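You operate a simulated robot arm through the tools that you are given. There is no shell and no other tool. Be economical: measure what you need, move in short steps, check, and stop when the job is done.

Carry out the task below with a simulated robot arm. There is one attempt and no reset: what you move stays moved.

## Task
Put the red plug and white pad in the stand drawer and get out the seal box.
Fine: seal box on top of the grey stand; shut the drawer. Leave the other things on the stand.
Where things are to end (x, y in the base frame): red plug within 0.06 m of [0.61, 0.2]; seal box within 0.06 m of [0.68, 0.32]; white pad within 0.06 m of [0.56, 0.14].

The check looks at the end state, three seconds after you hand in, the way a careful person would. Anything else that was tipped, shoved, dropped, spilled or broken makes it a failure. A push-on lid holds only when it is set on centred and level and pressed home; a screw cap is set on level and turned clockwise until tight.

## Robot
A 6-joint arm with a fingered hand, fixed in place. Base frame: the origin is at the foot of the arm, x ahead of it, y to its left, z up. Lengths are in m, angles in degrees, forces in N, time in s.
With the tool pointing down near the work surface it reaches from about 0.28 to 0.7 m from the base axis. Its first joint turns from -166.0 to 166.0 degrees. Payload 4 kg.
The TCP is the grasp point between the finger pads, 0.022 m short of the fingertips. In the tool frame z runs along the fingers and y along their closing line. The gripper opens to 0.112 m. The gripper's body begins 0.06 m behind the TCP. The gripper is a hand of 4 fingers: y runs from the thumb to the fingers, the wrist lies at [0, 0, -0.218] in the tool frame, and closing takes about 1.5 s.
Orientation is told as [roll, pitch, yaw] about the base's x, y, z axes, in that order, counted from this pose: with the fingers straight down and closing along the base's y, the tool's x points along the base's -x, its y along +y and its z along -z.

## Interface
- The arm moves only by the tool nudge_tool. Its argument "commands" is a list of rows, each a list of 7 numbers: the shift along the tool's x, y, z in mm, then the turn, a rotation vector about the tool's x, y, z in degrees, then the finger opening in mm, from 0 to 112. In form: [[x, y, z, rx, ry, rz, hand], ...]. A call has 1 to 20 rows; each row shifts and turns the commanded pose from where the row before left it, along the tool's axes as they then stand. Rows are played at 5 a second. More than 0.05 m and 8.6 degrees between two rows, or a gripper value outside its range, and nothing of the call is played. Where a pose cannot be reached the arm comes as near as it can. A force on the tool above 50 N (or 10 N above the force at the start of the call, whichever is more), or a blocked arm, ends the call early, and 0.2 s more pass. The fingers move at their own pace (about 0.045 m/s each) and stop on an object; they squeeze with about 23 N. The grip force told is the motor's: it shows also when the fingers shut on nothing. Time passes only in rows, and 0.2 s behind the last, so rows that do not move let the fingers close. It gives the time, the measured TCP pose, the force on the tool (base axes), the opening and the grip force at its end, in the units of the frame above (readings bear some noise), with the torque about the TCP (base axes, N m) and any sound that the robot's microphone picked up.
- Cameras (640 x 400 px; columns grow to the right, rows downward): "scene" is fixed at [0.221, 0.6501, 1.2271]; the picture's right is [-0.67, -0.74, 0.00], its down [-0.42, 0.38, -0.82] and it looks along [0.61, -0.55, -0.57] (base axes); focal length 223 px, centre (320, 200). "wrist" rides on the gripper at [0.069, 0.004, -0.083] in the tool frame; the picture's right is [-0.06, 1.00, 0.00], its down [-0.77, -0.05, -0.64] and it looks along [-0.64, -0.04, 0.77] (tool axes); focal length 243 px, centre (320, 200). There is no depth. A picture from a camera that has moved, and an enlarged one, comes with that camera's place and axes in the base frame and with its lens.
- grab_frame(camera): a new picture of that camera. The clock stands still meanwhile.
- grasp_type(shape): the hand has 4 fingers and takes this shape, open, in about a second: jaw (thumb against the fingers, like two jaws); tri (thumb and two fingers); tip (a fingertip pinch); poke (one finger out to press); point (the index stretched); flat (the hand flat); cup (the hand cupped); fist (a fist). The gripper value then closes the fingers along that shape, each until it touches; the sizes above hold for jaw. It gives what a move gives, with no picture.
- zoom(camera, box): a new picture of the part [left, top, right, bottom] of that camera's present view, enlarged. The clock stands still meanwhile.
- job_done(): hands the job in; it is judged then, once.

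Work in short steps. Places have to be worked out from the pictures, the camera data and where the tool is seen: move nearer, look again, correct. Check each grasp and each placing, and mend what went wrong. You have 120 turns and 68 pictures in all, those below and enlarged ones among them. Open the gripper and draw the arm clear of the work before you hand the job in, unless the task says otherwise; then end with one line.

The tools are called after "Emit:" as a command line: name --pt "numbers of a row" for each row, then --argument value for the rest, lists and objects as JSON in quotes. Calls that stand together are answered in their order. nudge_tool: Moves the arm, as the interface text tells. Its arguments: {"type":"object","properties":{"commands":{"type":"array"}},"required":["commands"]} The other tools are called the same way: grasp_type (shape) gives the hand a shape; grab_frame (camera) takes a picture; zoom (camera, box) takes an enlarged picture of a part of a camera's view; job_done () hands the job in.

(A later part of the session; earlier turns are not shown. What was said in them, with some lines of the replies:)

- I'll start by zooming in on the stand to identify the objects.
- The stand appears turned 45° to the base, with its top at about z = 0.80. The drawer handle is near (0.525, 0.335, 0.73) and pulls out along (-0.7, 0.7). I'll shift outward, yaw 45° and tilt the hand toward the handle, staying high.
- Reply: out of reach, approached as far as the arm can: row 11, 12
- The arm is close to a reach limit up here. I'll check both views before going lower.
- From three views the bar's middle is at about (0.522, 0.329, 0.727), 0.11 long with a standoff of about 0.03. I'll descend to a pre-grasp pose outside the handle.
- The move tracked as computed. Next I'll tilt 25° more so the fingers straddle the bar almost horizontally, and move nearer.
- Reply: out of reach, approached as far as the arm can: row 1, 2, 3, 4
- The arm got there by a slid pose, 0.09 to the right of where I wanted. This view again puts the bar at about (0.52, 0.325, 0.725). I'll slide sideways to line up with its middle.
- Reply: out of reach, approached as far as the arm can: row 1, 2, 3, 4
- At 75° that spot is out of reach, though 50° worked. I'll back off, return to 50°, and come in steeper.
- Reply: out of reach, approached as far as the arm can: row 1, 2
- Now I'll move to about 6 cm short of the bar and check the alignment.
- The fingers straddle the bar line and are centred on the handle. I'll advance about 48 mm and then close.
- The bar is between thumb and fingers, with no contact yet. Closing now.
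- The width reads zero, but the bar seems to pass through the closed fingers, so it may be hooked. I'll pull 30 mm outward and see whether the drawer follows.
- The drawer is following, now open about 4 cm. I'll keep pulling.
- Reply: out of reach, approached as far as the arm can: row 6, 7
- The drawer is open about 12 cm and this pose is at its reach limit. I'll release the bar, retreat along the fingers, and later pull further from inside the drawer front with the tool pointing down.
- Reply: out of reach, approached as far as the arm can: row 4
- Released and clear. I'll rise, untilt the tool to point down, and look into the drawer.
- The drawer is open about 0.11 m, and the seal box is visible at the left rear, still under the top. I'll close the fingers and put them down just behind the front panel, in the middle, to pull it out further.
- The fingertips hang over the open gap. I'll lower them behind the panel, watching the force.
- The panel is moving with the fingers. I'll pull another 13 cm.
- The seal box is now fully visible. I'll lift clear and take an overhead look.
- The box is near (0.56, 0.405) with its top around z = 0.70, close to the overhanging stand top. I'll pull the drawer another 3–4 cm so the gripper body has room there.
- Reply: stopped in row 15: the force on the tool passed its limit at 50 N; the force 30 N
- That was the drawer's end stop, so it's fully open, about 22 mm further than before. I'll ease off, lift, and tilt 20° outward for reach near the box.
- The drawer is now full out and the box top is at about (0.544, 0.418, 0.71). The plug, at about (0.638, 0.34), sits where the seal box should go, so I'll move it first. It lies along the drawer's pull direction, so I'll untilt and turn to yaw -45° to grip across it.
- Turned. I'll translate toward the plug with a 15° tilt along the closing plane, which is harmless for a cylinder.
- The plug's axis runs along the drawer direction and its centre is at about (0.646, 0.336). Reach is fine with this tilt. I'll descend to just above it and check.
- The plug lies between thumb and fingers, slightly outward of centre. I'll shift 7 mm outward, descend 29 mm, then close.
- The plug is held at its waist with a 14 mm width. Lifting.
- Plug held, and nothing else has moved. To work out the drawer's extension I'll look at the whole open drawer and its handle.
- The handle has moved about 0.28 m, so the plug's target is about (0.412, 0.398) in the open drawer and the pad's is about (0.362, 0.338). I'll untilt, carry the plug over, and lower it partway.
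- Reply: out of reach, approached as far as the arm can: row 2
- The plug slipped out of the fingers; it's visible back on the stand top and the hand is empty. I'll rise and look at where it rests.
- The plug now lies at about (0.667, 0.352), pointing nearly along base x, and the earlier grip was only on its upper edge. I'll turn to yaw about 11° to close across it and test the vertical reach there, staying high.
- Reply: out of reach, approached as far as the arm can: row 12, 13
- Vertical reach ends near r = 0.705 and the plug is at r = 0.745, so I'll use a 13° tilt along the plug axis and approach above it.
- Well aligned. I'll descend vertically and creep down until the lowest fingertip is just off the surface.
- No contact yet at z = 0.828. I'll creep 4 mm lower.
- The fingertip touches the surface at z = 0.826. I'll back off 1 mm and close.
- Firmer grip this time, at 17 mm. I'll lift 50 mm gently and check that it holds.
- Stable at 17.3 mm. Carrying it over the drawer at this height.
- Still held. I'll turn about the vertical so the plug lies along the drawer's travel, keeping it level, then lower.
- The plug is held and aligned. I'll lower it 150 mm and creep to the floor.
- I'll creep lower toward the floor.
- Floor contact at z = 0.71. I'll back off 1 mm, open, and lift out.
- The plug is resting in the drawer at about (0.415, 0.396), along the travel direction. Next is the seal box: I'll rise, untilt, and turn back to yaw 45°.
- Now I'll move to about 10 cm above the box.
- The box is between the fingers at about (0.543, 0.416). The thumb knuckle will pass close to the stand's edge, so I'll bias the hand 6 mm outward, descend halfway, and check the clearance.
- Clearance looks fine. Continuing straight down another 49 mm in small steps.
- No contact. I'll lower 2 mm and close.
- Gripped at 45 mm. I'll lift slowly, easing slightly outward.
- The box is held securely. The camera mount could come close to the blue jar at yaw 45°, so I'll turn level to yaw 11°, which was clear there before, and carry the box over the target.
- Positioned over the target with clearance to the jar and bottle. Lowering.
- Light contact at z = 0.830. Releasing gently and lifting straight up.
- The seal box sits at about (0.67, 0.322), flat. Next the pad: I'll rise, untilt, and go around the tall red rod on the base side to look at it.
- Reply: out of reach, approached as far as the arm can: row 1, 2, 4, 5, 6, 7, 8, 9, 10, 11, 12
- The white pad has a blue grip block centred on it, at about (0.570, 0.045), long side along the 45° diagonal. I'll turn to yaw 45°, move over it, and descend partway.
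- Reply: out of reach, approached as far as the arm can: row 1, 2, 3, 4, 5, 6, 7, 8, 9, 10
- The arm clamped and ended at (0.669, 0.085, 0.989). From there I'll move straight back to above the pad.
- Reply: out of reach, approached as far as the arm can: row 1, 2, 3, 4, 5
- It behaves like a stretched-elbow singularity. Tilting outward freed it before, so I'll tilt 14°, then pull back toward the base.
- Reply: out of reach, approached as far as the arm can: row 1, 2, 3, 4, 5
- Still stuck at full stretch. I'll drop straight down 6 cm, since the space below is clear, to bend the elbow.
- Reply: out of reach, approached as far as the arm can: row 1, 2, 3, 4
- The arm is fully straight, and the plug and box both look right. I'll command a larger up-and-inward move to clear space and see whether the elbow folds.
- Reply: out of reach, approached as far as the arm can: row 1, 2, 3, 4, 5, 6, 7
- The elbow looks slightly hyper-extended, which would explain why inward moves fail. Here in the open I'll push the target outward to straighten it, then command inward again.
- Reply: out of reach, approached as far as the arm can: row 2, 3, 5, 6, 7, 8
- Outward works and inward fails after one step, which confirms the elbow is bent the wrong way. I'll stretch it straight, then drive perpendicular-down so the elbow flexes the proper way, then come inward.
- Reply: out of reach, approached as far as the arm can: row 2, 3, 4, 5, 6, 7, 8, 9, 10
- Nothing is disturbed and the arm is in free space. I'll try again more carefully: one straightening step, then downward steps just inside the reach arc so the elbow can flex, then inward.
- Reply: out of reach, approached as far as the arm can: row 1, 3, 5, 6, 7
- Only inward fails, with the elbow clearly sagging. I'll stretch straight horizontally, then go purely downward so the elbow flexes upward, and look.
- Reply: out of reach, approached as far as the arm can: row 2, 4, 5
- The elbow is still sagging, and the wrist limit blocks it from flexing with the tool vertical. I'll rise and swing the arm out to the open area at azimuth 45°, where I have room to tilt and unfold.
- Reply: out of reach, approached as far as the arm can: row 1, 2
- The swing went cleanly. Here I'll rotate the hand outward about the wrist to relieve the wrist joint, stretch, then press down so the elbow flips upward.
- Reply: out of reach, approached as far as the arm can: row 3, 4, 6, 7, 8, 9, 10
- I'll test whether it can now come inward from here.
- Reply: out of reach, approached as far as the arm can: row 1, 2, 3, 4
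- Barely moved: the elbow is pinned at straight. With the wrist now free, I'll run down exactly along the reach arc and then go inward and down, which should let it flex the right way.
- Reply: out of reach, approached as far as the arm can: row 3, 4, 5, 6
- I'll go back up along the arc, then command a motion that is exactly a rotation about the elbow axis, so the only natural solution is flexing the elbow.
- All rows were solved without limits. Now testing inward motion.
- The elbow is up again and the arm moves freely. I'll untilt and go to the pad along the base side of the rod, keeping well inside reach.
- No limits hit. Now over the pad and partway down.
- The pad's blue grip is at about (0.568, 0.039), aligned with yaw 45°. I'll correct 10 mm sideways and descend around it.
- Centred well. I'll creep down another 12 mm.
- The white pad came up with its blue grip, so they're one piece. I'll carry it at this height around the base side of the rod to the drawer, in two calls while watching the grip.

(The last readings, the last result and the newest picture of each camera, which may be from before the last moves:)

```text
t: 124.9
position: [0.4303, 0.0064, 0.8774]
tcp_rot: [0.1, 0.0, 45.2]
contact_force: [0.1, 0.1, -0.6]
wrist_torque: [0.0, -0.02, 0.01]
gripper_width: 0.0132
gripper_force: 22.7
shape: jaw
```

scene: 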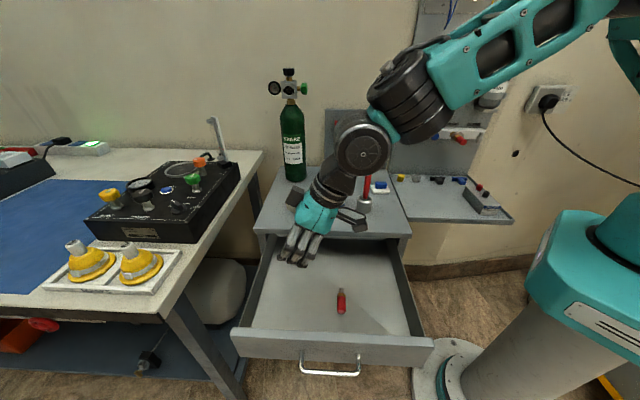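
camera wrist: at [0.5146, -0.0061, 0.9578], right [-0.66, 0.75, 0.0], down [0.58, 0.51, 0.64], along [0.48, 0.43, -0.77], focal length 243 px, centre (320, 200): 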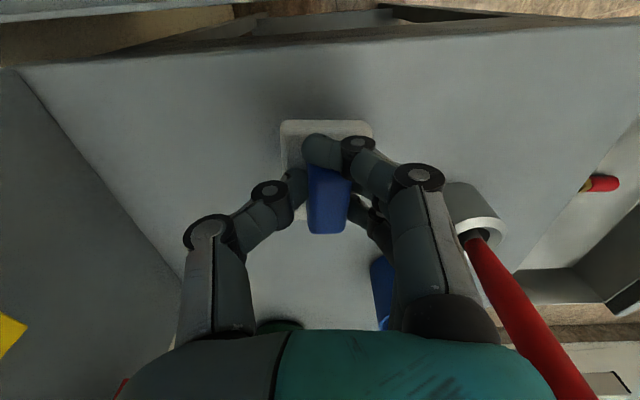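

Grip is steady at 13.2 mm. Continuing to above the pad's drawer position.

Emit:
nudge_tool --pt "-18.4 35.4 0 0 0 0 0" --pt "-18.4 35.4 0 0 0 0 0" --pt "-18.4 35.4 0 0 0 0 0" --pt "-18.4 35.4 0 0 0 0 0" --pt "-18.4 35.4 0 0 0 0 0" --pt "-23 26 0 0 0 0 0" --pt "-23 26 0 0 0 0 0" --pt "-23 26 0 0 0 0 0" --pt "-23 26 0 0 0 0 0" --pt "0 0 0 0 0 0 0"

Emit:
grab_frame --camera "wrist"

```text
t: 127.1
position: [0.3598, 0.3348, 0.877]
tcp_rot: [0.1, 0.0, 45.2]
contact_force: [-0.5, 0.2, 0.4]
wrist_torque: [-0.01, -0.01, -0.06]
gripper_width: 0.0133
gripper_force: 23.2
shape: jaw
```

```text
6 pictures are left
camera wrist: at [0.3079, 0.2901, 0.9592], right [-0.66, 0.75, 0.0], down [0.58, 0.51, 0.64], along [0.48, 0.43, -0.77], focal length 243 px, centre (320, 200)
```

wrist: 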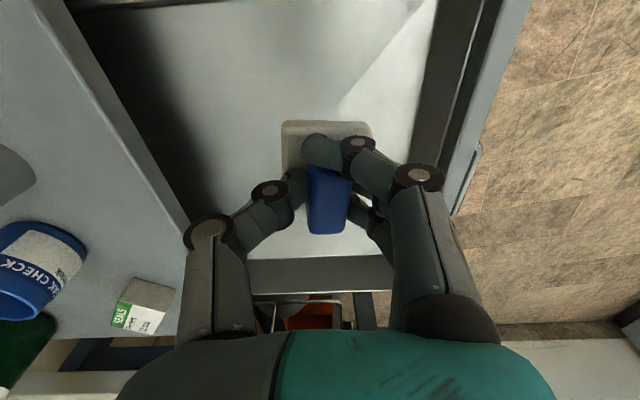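

Pad held and over its place, with the plug undisturbed to the side. I'll shift 12 mm off the drawer's right wall so the camera mount clears it, then lower.

Emit:
nudge_tool --pt "-12 0 20 0 0 0 0" --pt "0 0 40 0 0 0 0" --pt "0 0 40 0 0 0 0" --pt "0 0 30 0 0 0 0" --pt "0 0 15 0 0 0 0" --pt "0 0 0 0 0 0 0"

Emit:
nudge_tool --pt "0 0 3 0 0 0 0" --pt "0 0 3 0 0 0 0" --pt "0 0 2 0 0 0 0" --pt "0 0 0 0 0 0 0"

```text
t: 128.5
position: [0.37, 0.3438, 0.7342]
tcp_rot: [0.0, 0.0, 45.2]
contact_force: [-0.4, 0.4, -1.0]
wrist_torque: [0.0, 0.01, 0.01]
gripper_width: 0.0129
gripper_force: 23.1
shape: jaw
```

```text
t: 129.5
position: [0.3696, 0.3438, 0.7234]
tcp_rot: [0.2, 0.1, 45.0]
contact_force: [-0.4, -0.3, -0.6]
wrist_torque: [-0.02, -0.01, 0.04]
gripper_width: 0.0131
gripper_force: 23.2
shape: jaw
```

No contact yet; a few more small steps down.

Emit:
nudge_tool --pt "0 0 2 0 0 0 0" --pt "0 0 2 0 0 0 0" --pt "0 0 0 0 0 0 0"

```text
t: 130.3
position: [0.3704, 0.3433, 0.7213]
tcp_rot: [0.1, -0.1, 45.1]
contact_force: [1.8, -1.1, 6.9]
wrist_torque: [0.06, 0.05, -0.02]
gripper_width: 0.0134
gripper_force: 22.9
shape: jaw
```

The pad is on the drawer floor (light contact). Releasing and lifting straight up.

Emit:
nudge_tool --pt "0 0 0 0 0 0 25" --pt "0 0 0 0 0 0 40" --pt "0 0 0 0 0 0 46" --pt "0 0 0 0 0 0 46" --pt "0 0 -10 0 0 0 46" --pt "0 0 -30 0 0 0 46" --pt "0 0 -40 0 0 0 46" --pt "0 0 -40 0 0 0 46" --pt "0 0 -40 0 0 0 46" --pt "0 0 0 0 0 0 46"

Emit:
grab_frame --camera "wrist"

```text
t: 132.5
position: [0.3696, 0.3442, 0.8786]
tcp_rot: [0.2, -0.1, 45.1]
contact_force: [0.6, 0.6, -0.5]
wrist_torque: [0.01, -0.03, 0.0]
gripper_width: 0.0454
gripper_force: 0.1
shape: jaw
```

```text
5 pictures are left
camera wrist: at [0.3172, 0.2977, 0.9611], right [-0.66, 0.75, 0.0], down [0.58, 0.51, 0.64], along [0.48, 0.43, -0.77], focal length 243 px, centre (320, 200)
```

wrist: 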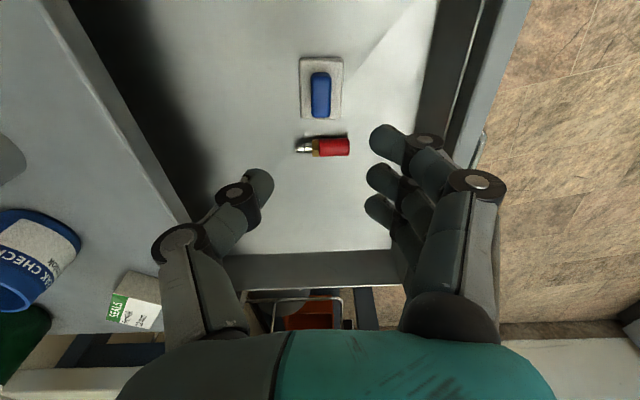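

Pad at about (0.375, 0.352) and plug at about (0.419, 0.394) in the open drawer; both land well within tolerance once shut. To close it I'll push the handle bar with a closed vertical hand turned to yaw -45°, which is thin toward the stand. First I'll go outside the handle.

Emit:
nudge_tool --pt "0 0 -35 0 0 8.2 20" --pt "0 0 -35 0 0 8.2 0" --pt "0 0 0 0 0 8.2 0" --pt "0 0 0 0 0 8.2 0" --pt "0 0 0 0 0 8.2 0" --pt "0 0 0 0 0 8.2 0" --pt "0 0 0 0 0 8.2 0" --pt "0 0 0 0 0 8.2 0" --pt "0 0 0 0 0 8.2 0" --pt "0 0 0 0 0 8.2 0" --pt "0 0 0 0 0 8 0" --pt "38 15.8 0 0 0 0 0" --pt "38 15.8 0 0 0 0 0" --pt "38 15.8 0 0 0 0 0" --pt "38 15.8 0 0 0 0 0" --pt "38 15.8 0 0 0 0 0" --pt "38 15.8 0 0 0 0 0" --pt "0 0 0 0 0 0 0"

```text
t: 136.3
position: [0.2753, 0.571, 0.9504]
tcp_rot: [0.0, 0.1, -44.9]
contact_force: [0.7, -0.2, 0.3]
wrist_torque: [0.02, -0.01, -0.04]
gripper_width: 0.0
gripper_force: 23.7
shape: jaw
```

Outside the handle. Lowering to bar height and checking.

Emit:
nudge_tool --pt "0 0 42 0 0 0 0" --pt "0 0 42 0 0 0 0" --pt "0 0 42 0 0 0 0" --pt "0 0 42 0 0 0 0" --pt "0 0 42 0 0 0 0" --pt "0 0 0 0 0 0 0"

Emit:
grab_frame --camera "wrist"

```text
t: 137.7
position: [0.2756, 0.5703, 0.7402]
tcp_rot: [-0.1, 0.2, -44.9]
contact_force: [-0.3, 0.8, 0.0]
wrist_torque: [0.02, 0.01, -0.01]
gripper_width: 0.0001
gripper_force: 23.1
shape: jaw
```

```text
4 pictures are left
camera wrist: at [0.2293, 0.6234, 0.8225], right [0.75, 0.66, 0.0], down [0.51, -0.58, 0.64], along [0.42, -0.48, -0.77], focal length 243 px, centre (320, 200)
```

wrist: 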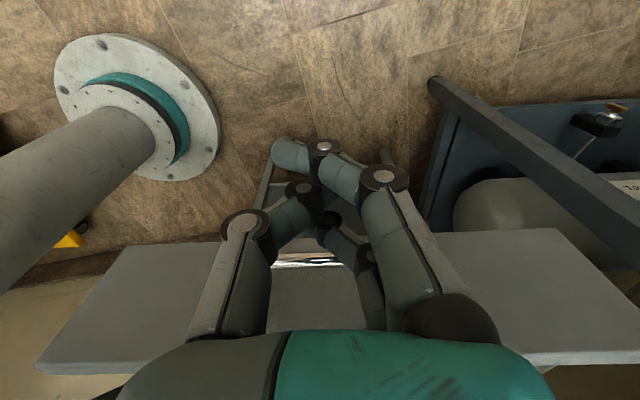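

The fingers are outside the bar and centred. I'll lower 6 mm and begin pushing inward gently.

Emit:
nudge_tool --pt "0 0 6 0 0 0 0" --pt "-10 0 0 0 0 0 0" --pt "-10 0 0 0 0 0 0" --pt "-10 0 0 0 0 0 0" --pt "-8 0 0 0 0 0 0" --pt "-8 0 0 0 0 0 0" --pt "-8 0 0 0 0 0 0" --pt "-8 0 0 0 0 0 0" --pt "0 0 0 0 0 0 0"

Emit:
grab_frame --camera "scene"

```text
t: 139.7
position: [0.3197, 0.5275, 0.7346]
tcp_rot: [0.0, 0.1, -44.9]
contact_force: [0.1, 0.5, 0.6]
wrist_torque: [0.02, -0.02, -0.02]
gripper_width: 0.0
gripper_force: 22.9
shape: jaw
```

```text
3 pictures are left
```

scene: 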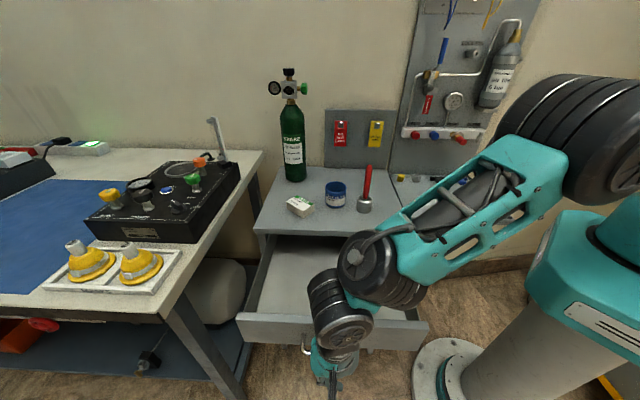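

The drawer is moving in smoothly. Continuing the push.

Emit:
nudge_tool --pt "-9 0 0 0 0 0 0" --pt "-9 0 0 0 0 0 0" --pt "-9 0 0 0 0 0 0" --pt "-9 0 0 0 0 0 0" --pt "-9 0 0 0 0 0 0" --pt "-9 0 0 0 0 0 0" --pt "-9 0 0 0 0 0 0" --pt "-9 0 0 0 0 0 0" --pt "-9 0 0 0 0 0 0" --pt "-9 0 0 0 0 0 0" --pt "-9 0 0 0 0 0 0" --pt "-9 0 0 0 0 0 0" --pt "-9 0 0 0 0 0 0" --pt "-9 0 0 0 0 0 0" --pt "-9 0 0 0 0 0 0" --pt "-9 0 0 0 0 0 0" --pt "-9 0 0 0 0 0 0" --pt "-9 0 0 0 0 0 0" --pt "-9 0 0 0 0 0 0" --pt "-9 0 0 0 0 0 0"

```text
t: 143.9
position: [0.4477, 0.4013, 0.7333]
tcp_rot: [0.0, 0.2, -44.9]
contact_force: [-0.5, 0.1, -0.2]
wrist_torque: [-0.02, 0.03, 0.02]
gripper_width: 0.0001
gripper_force: 22.9
shape: jaw
```

About 7 cm remain. I'll push in 5 mm steps and watch for the stop.

Emit:
nudge_tool --pt "-6 0 0 0 0 0 0" --pt "-6 0 0 0 0 0 0" --pt "-6 0 0 0 0 0 0" --pt "-6 0 0 0 0 0 0" --pt "-6 0 0 0 0 0 0" --pt "-5 0 0 0 0 0 0" --pt "-5 0 0 0 0 0 0" --pt "-5 0 0 0 0 0 0" --pt "-5 0 0 0 0 0 0" --pt "0 0 0 0 0 0 0"

Emit:
zoom --camera "scene" --box '[230, 150, 430, 290]'

```text
t: 146.1
position: [0.4844, 0.3669, 0.7337]
tcp_rot: [0.0, 0.1, -44.9]
contact_force: [-0.9, -0.4, 1.1]
wrist_torque: [-0.02, 0.0, 0.04]
gripper_width: 0.0
gripper_force: 23.2
shape: jaw
```

```text
2.86 times, centred on (330, 220) of scene
camera zoom: at [0.221, 0.6501, 1.2271], right [-0.67, -0.74, 0.0], down [-0.42, 0.38, -0.82], along [0.61, -0.55, -0.57], focal length 636 px, centre (291, 143)
```

zoom: 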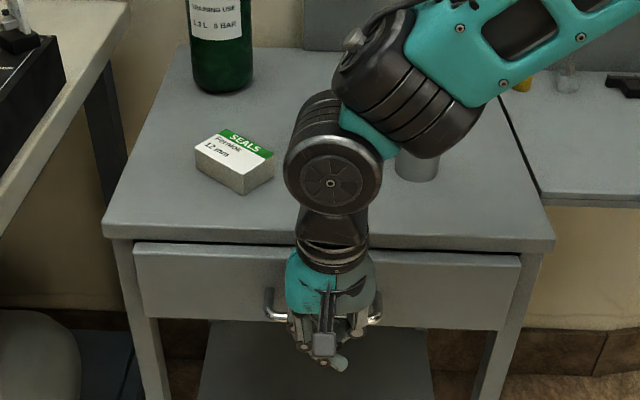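

Nearly shut, about 15 mm to go. Creeping in.

Emit:
nudge_tool --pt "-3 0 0 0 0 0 0" --pt "-3 0 0 0 0 0 0" --pt "-3 0 0 0 0 0 0" --pt "-2 0 0 0 0 0 0" --pt "-2 0 0 0 0 0 0" --pt "0 0 0 0 0 0 0"

```text
t: 147.5
position: [0.4921, 0.3564, 0.7333]
tcp_rot: [0.0, 0.1, -44.9]
contact_force: [0.2, -0.1, -0.9]
wrist_torque: [-0.03, 0.02, 0.02]
gripper_width: 0.0001
gripper_force: 23.5
shape: jaw
```

Emit:
nudge_tool --pt "-2 0 0 0 0 0 0" --pt "-2 0 0 0 0 0 0" --pt "-2 0 0 0 0 0 0" --pt "-2 0 0 0 0 0 0" --pt "0 0 0 0 0 0 0"

```text
t: 148.7
position: [0.4974, 0.3512, 0.7332]
tcp_rot: [0.1, 0.0, -44.9]
contact_force: [0.2, 0.3, -0.6]
wrist_torque: [0.02, 0.02, 0.0]
gripper_width: 0.0002
gripper_force: 23.2
shape: jaw
```

No stop felt yet; continuing in 2 mm steps.

Emit:
nudge_tool --pt "-2 0 0 0 0 0 0" --pt "-2 0 0 0 0 0 0" --pt "-2 0 0 0 0 0 0" --pt "-2 0 0 0 0 0 0" --pt "0 0 0 0 0 0 0"

```text
t: 149.9
position: [0.4981, 0.3501, 0.7339]
tcp_rot: [0.1, 0.4, -44.1]
contact_force: [-31.9, 33.1, 6.8]
wrist_torque: [0.04, -0.01, -0.07]
gripper_width: 0.0
gripper_force: 22.9
shape: jaw
```

A firm stop: the drawer is shut. I'll back straight off the bar, then rise clear and open the hand.

Emit:
nudge_tool --pt "8 0 0 0 0 0 0" --pt "20 0 0 0 0 0 0" --pt "30 0 0 0 0 0 0" --pt "30 0 0 0 0 0 0" --pt "0 0 -40 0 0 0 40" --pt "0 0 -40 0 0 0 80" --pt "0 0 -40 0 0 0 112" --pt "0 0 -40 0 0 0 112" --pt "0 -35 -30 0 0 0 112" --pt "0 -35 0 0 0 0 112" --pt "0 -35 0 0 0 0 112" --pt "0 0 0 0 0 0 112"

Emit:
zoom --camera "scene" --box '[230, 150, 430, 290]'

```text
t: 152.5
position: [0.3677, 0.3326, 0.9268]
tcp_rot: [0.0, 0.1, -44.9]
contact_force: [0.5, -0.2, -1.1]
wrist_torque: [0.0, 0.01, -0.01]
gripper_width: 0.112
gripper_force: 0.0
shape: jaw
```

```text
2.86 times, centred on (330, 220) of scene
camera zoom: at [0.221, 0.6501, 1.2271], right [-0.67, -0.74, 0.0], down [-0.42, 0.38, -0.82], along [0.61, -0.55, -0.57], focal length 636 px, centre (291, 143)
```

zoom: 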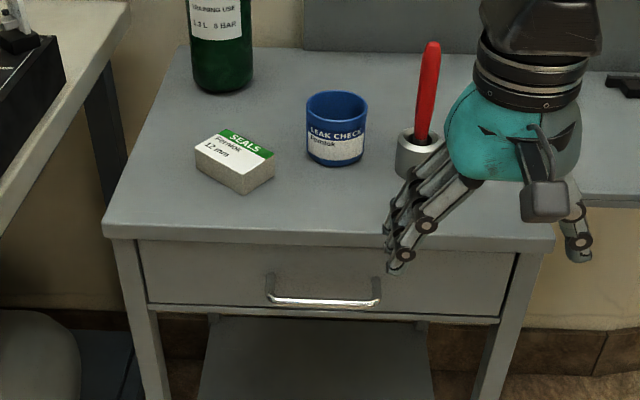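

The drawer is shut, the seal box is on top at about (0.67, 0.325), the jar, bottle and red-handled tool are undisturbed, and the open hand is clear. Handing in.

Emit:
job_done

```text
The job is handed in.
```

The red plug and white pad are in the shut drawer and the seal box is on top of the stand; by my estimates all three are within tolerance. The plug slipped and fell about 0.1 m onto the stand top once on the way, and I picked it up again and placed it.
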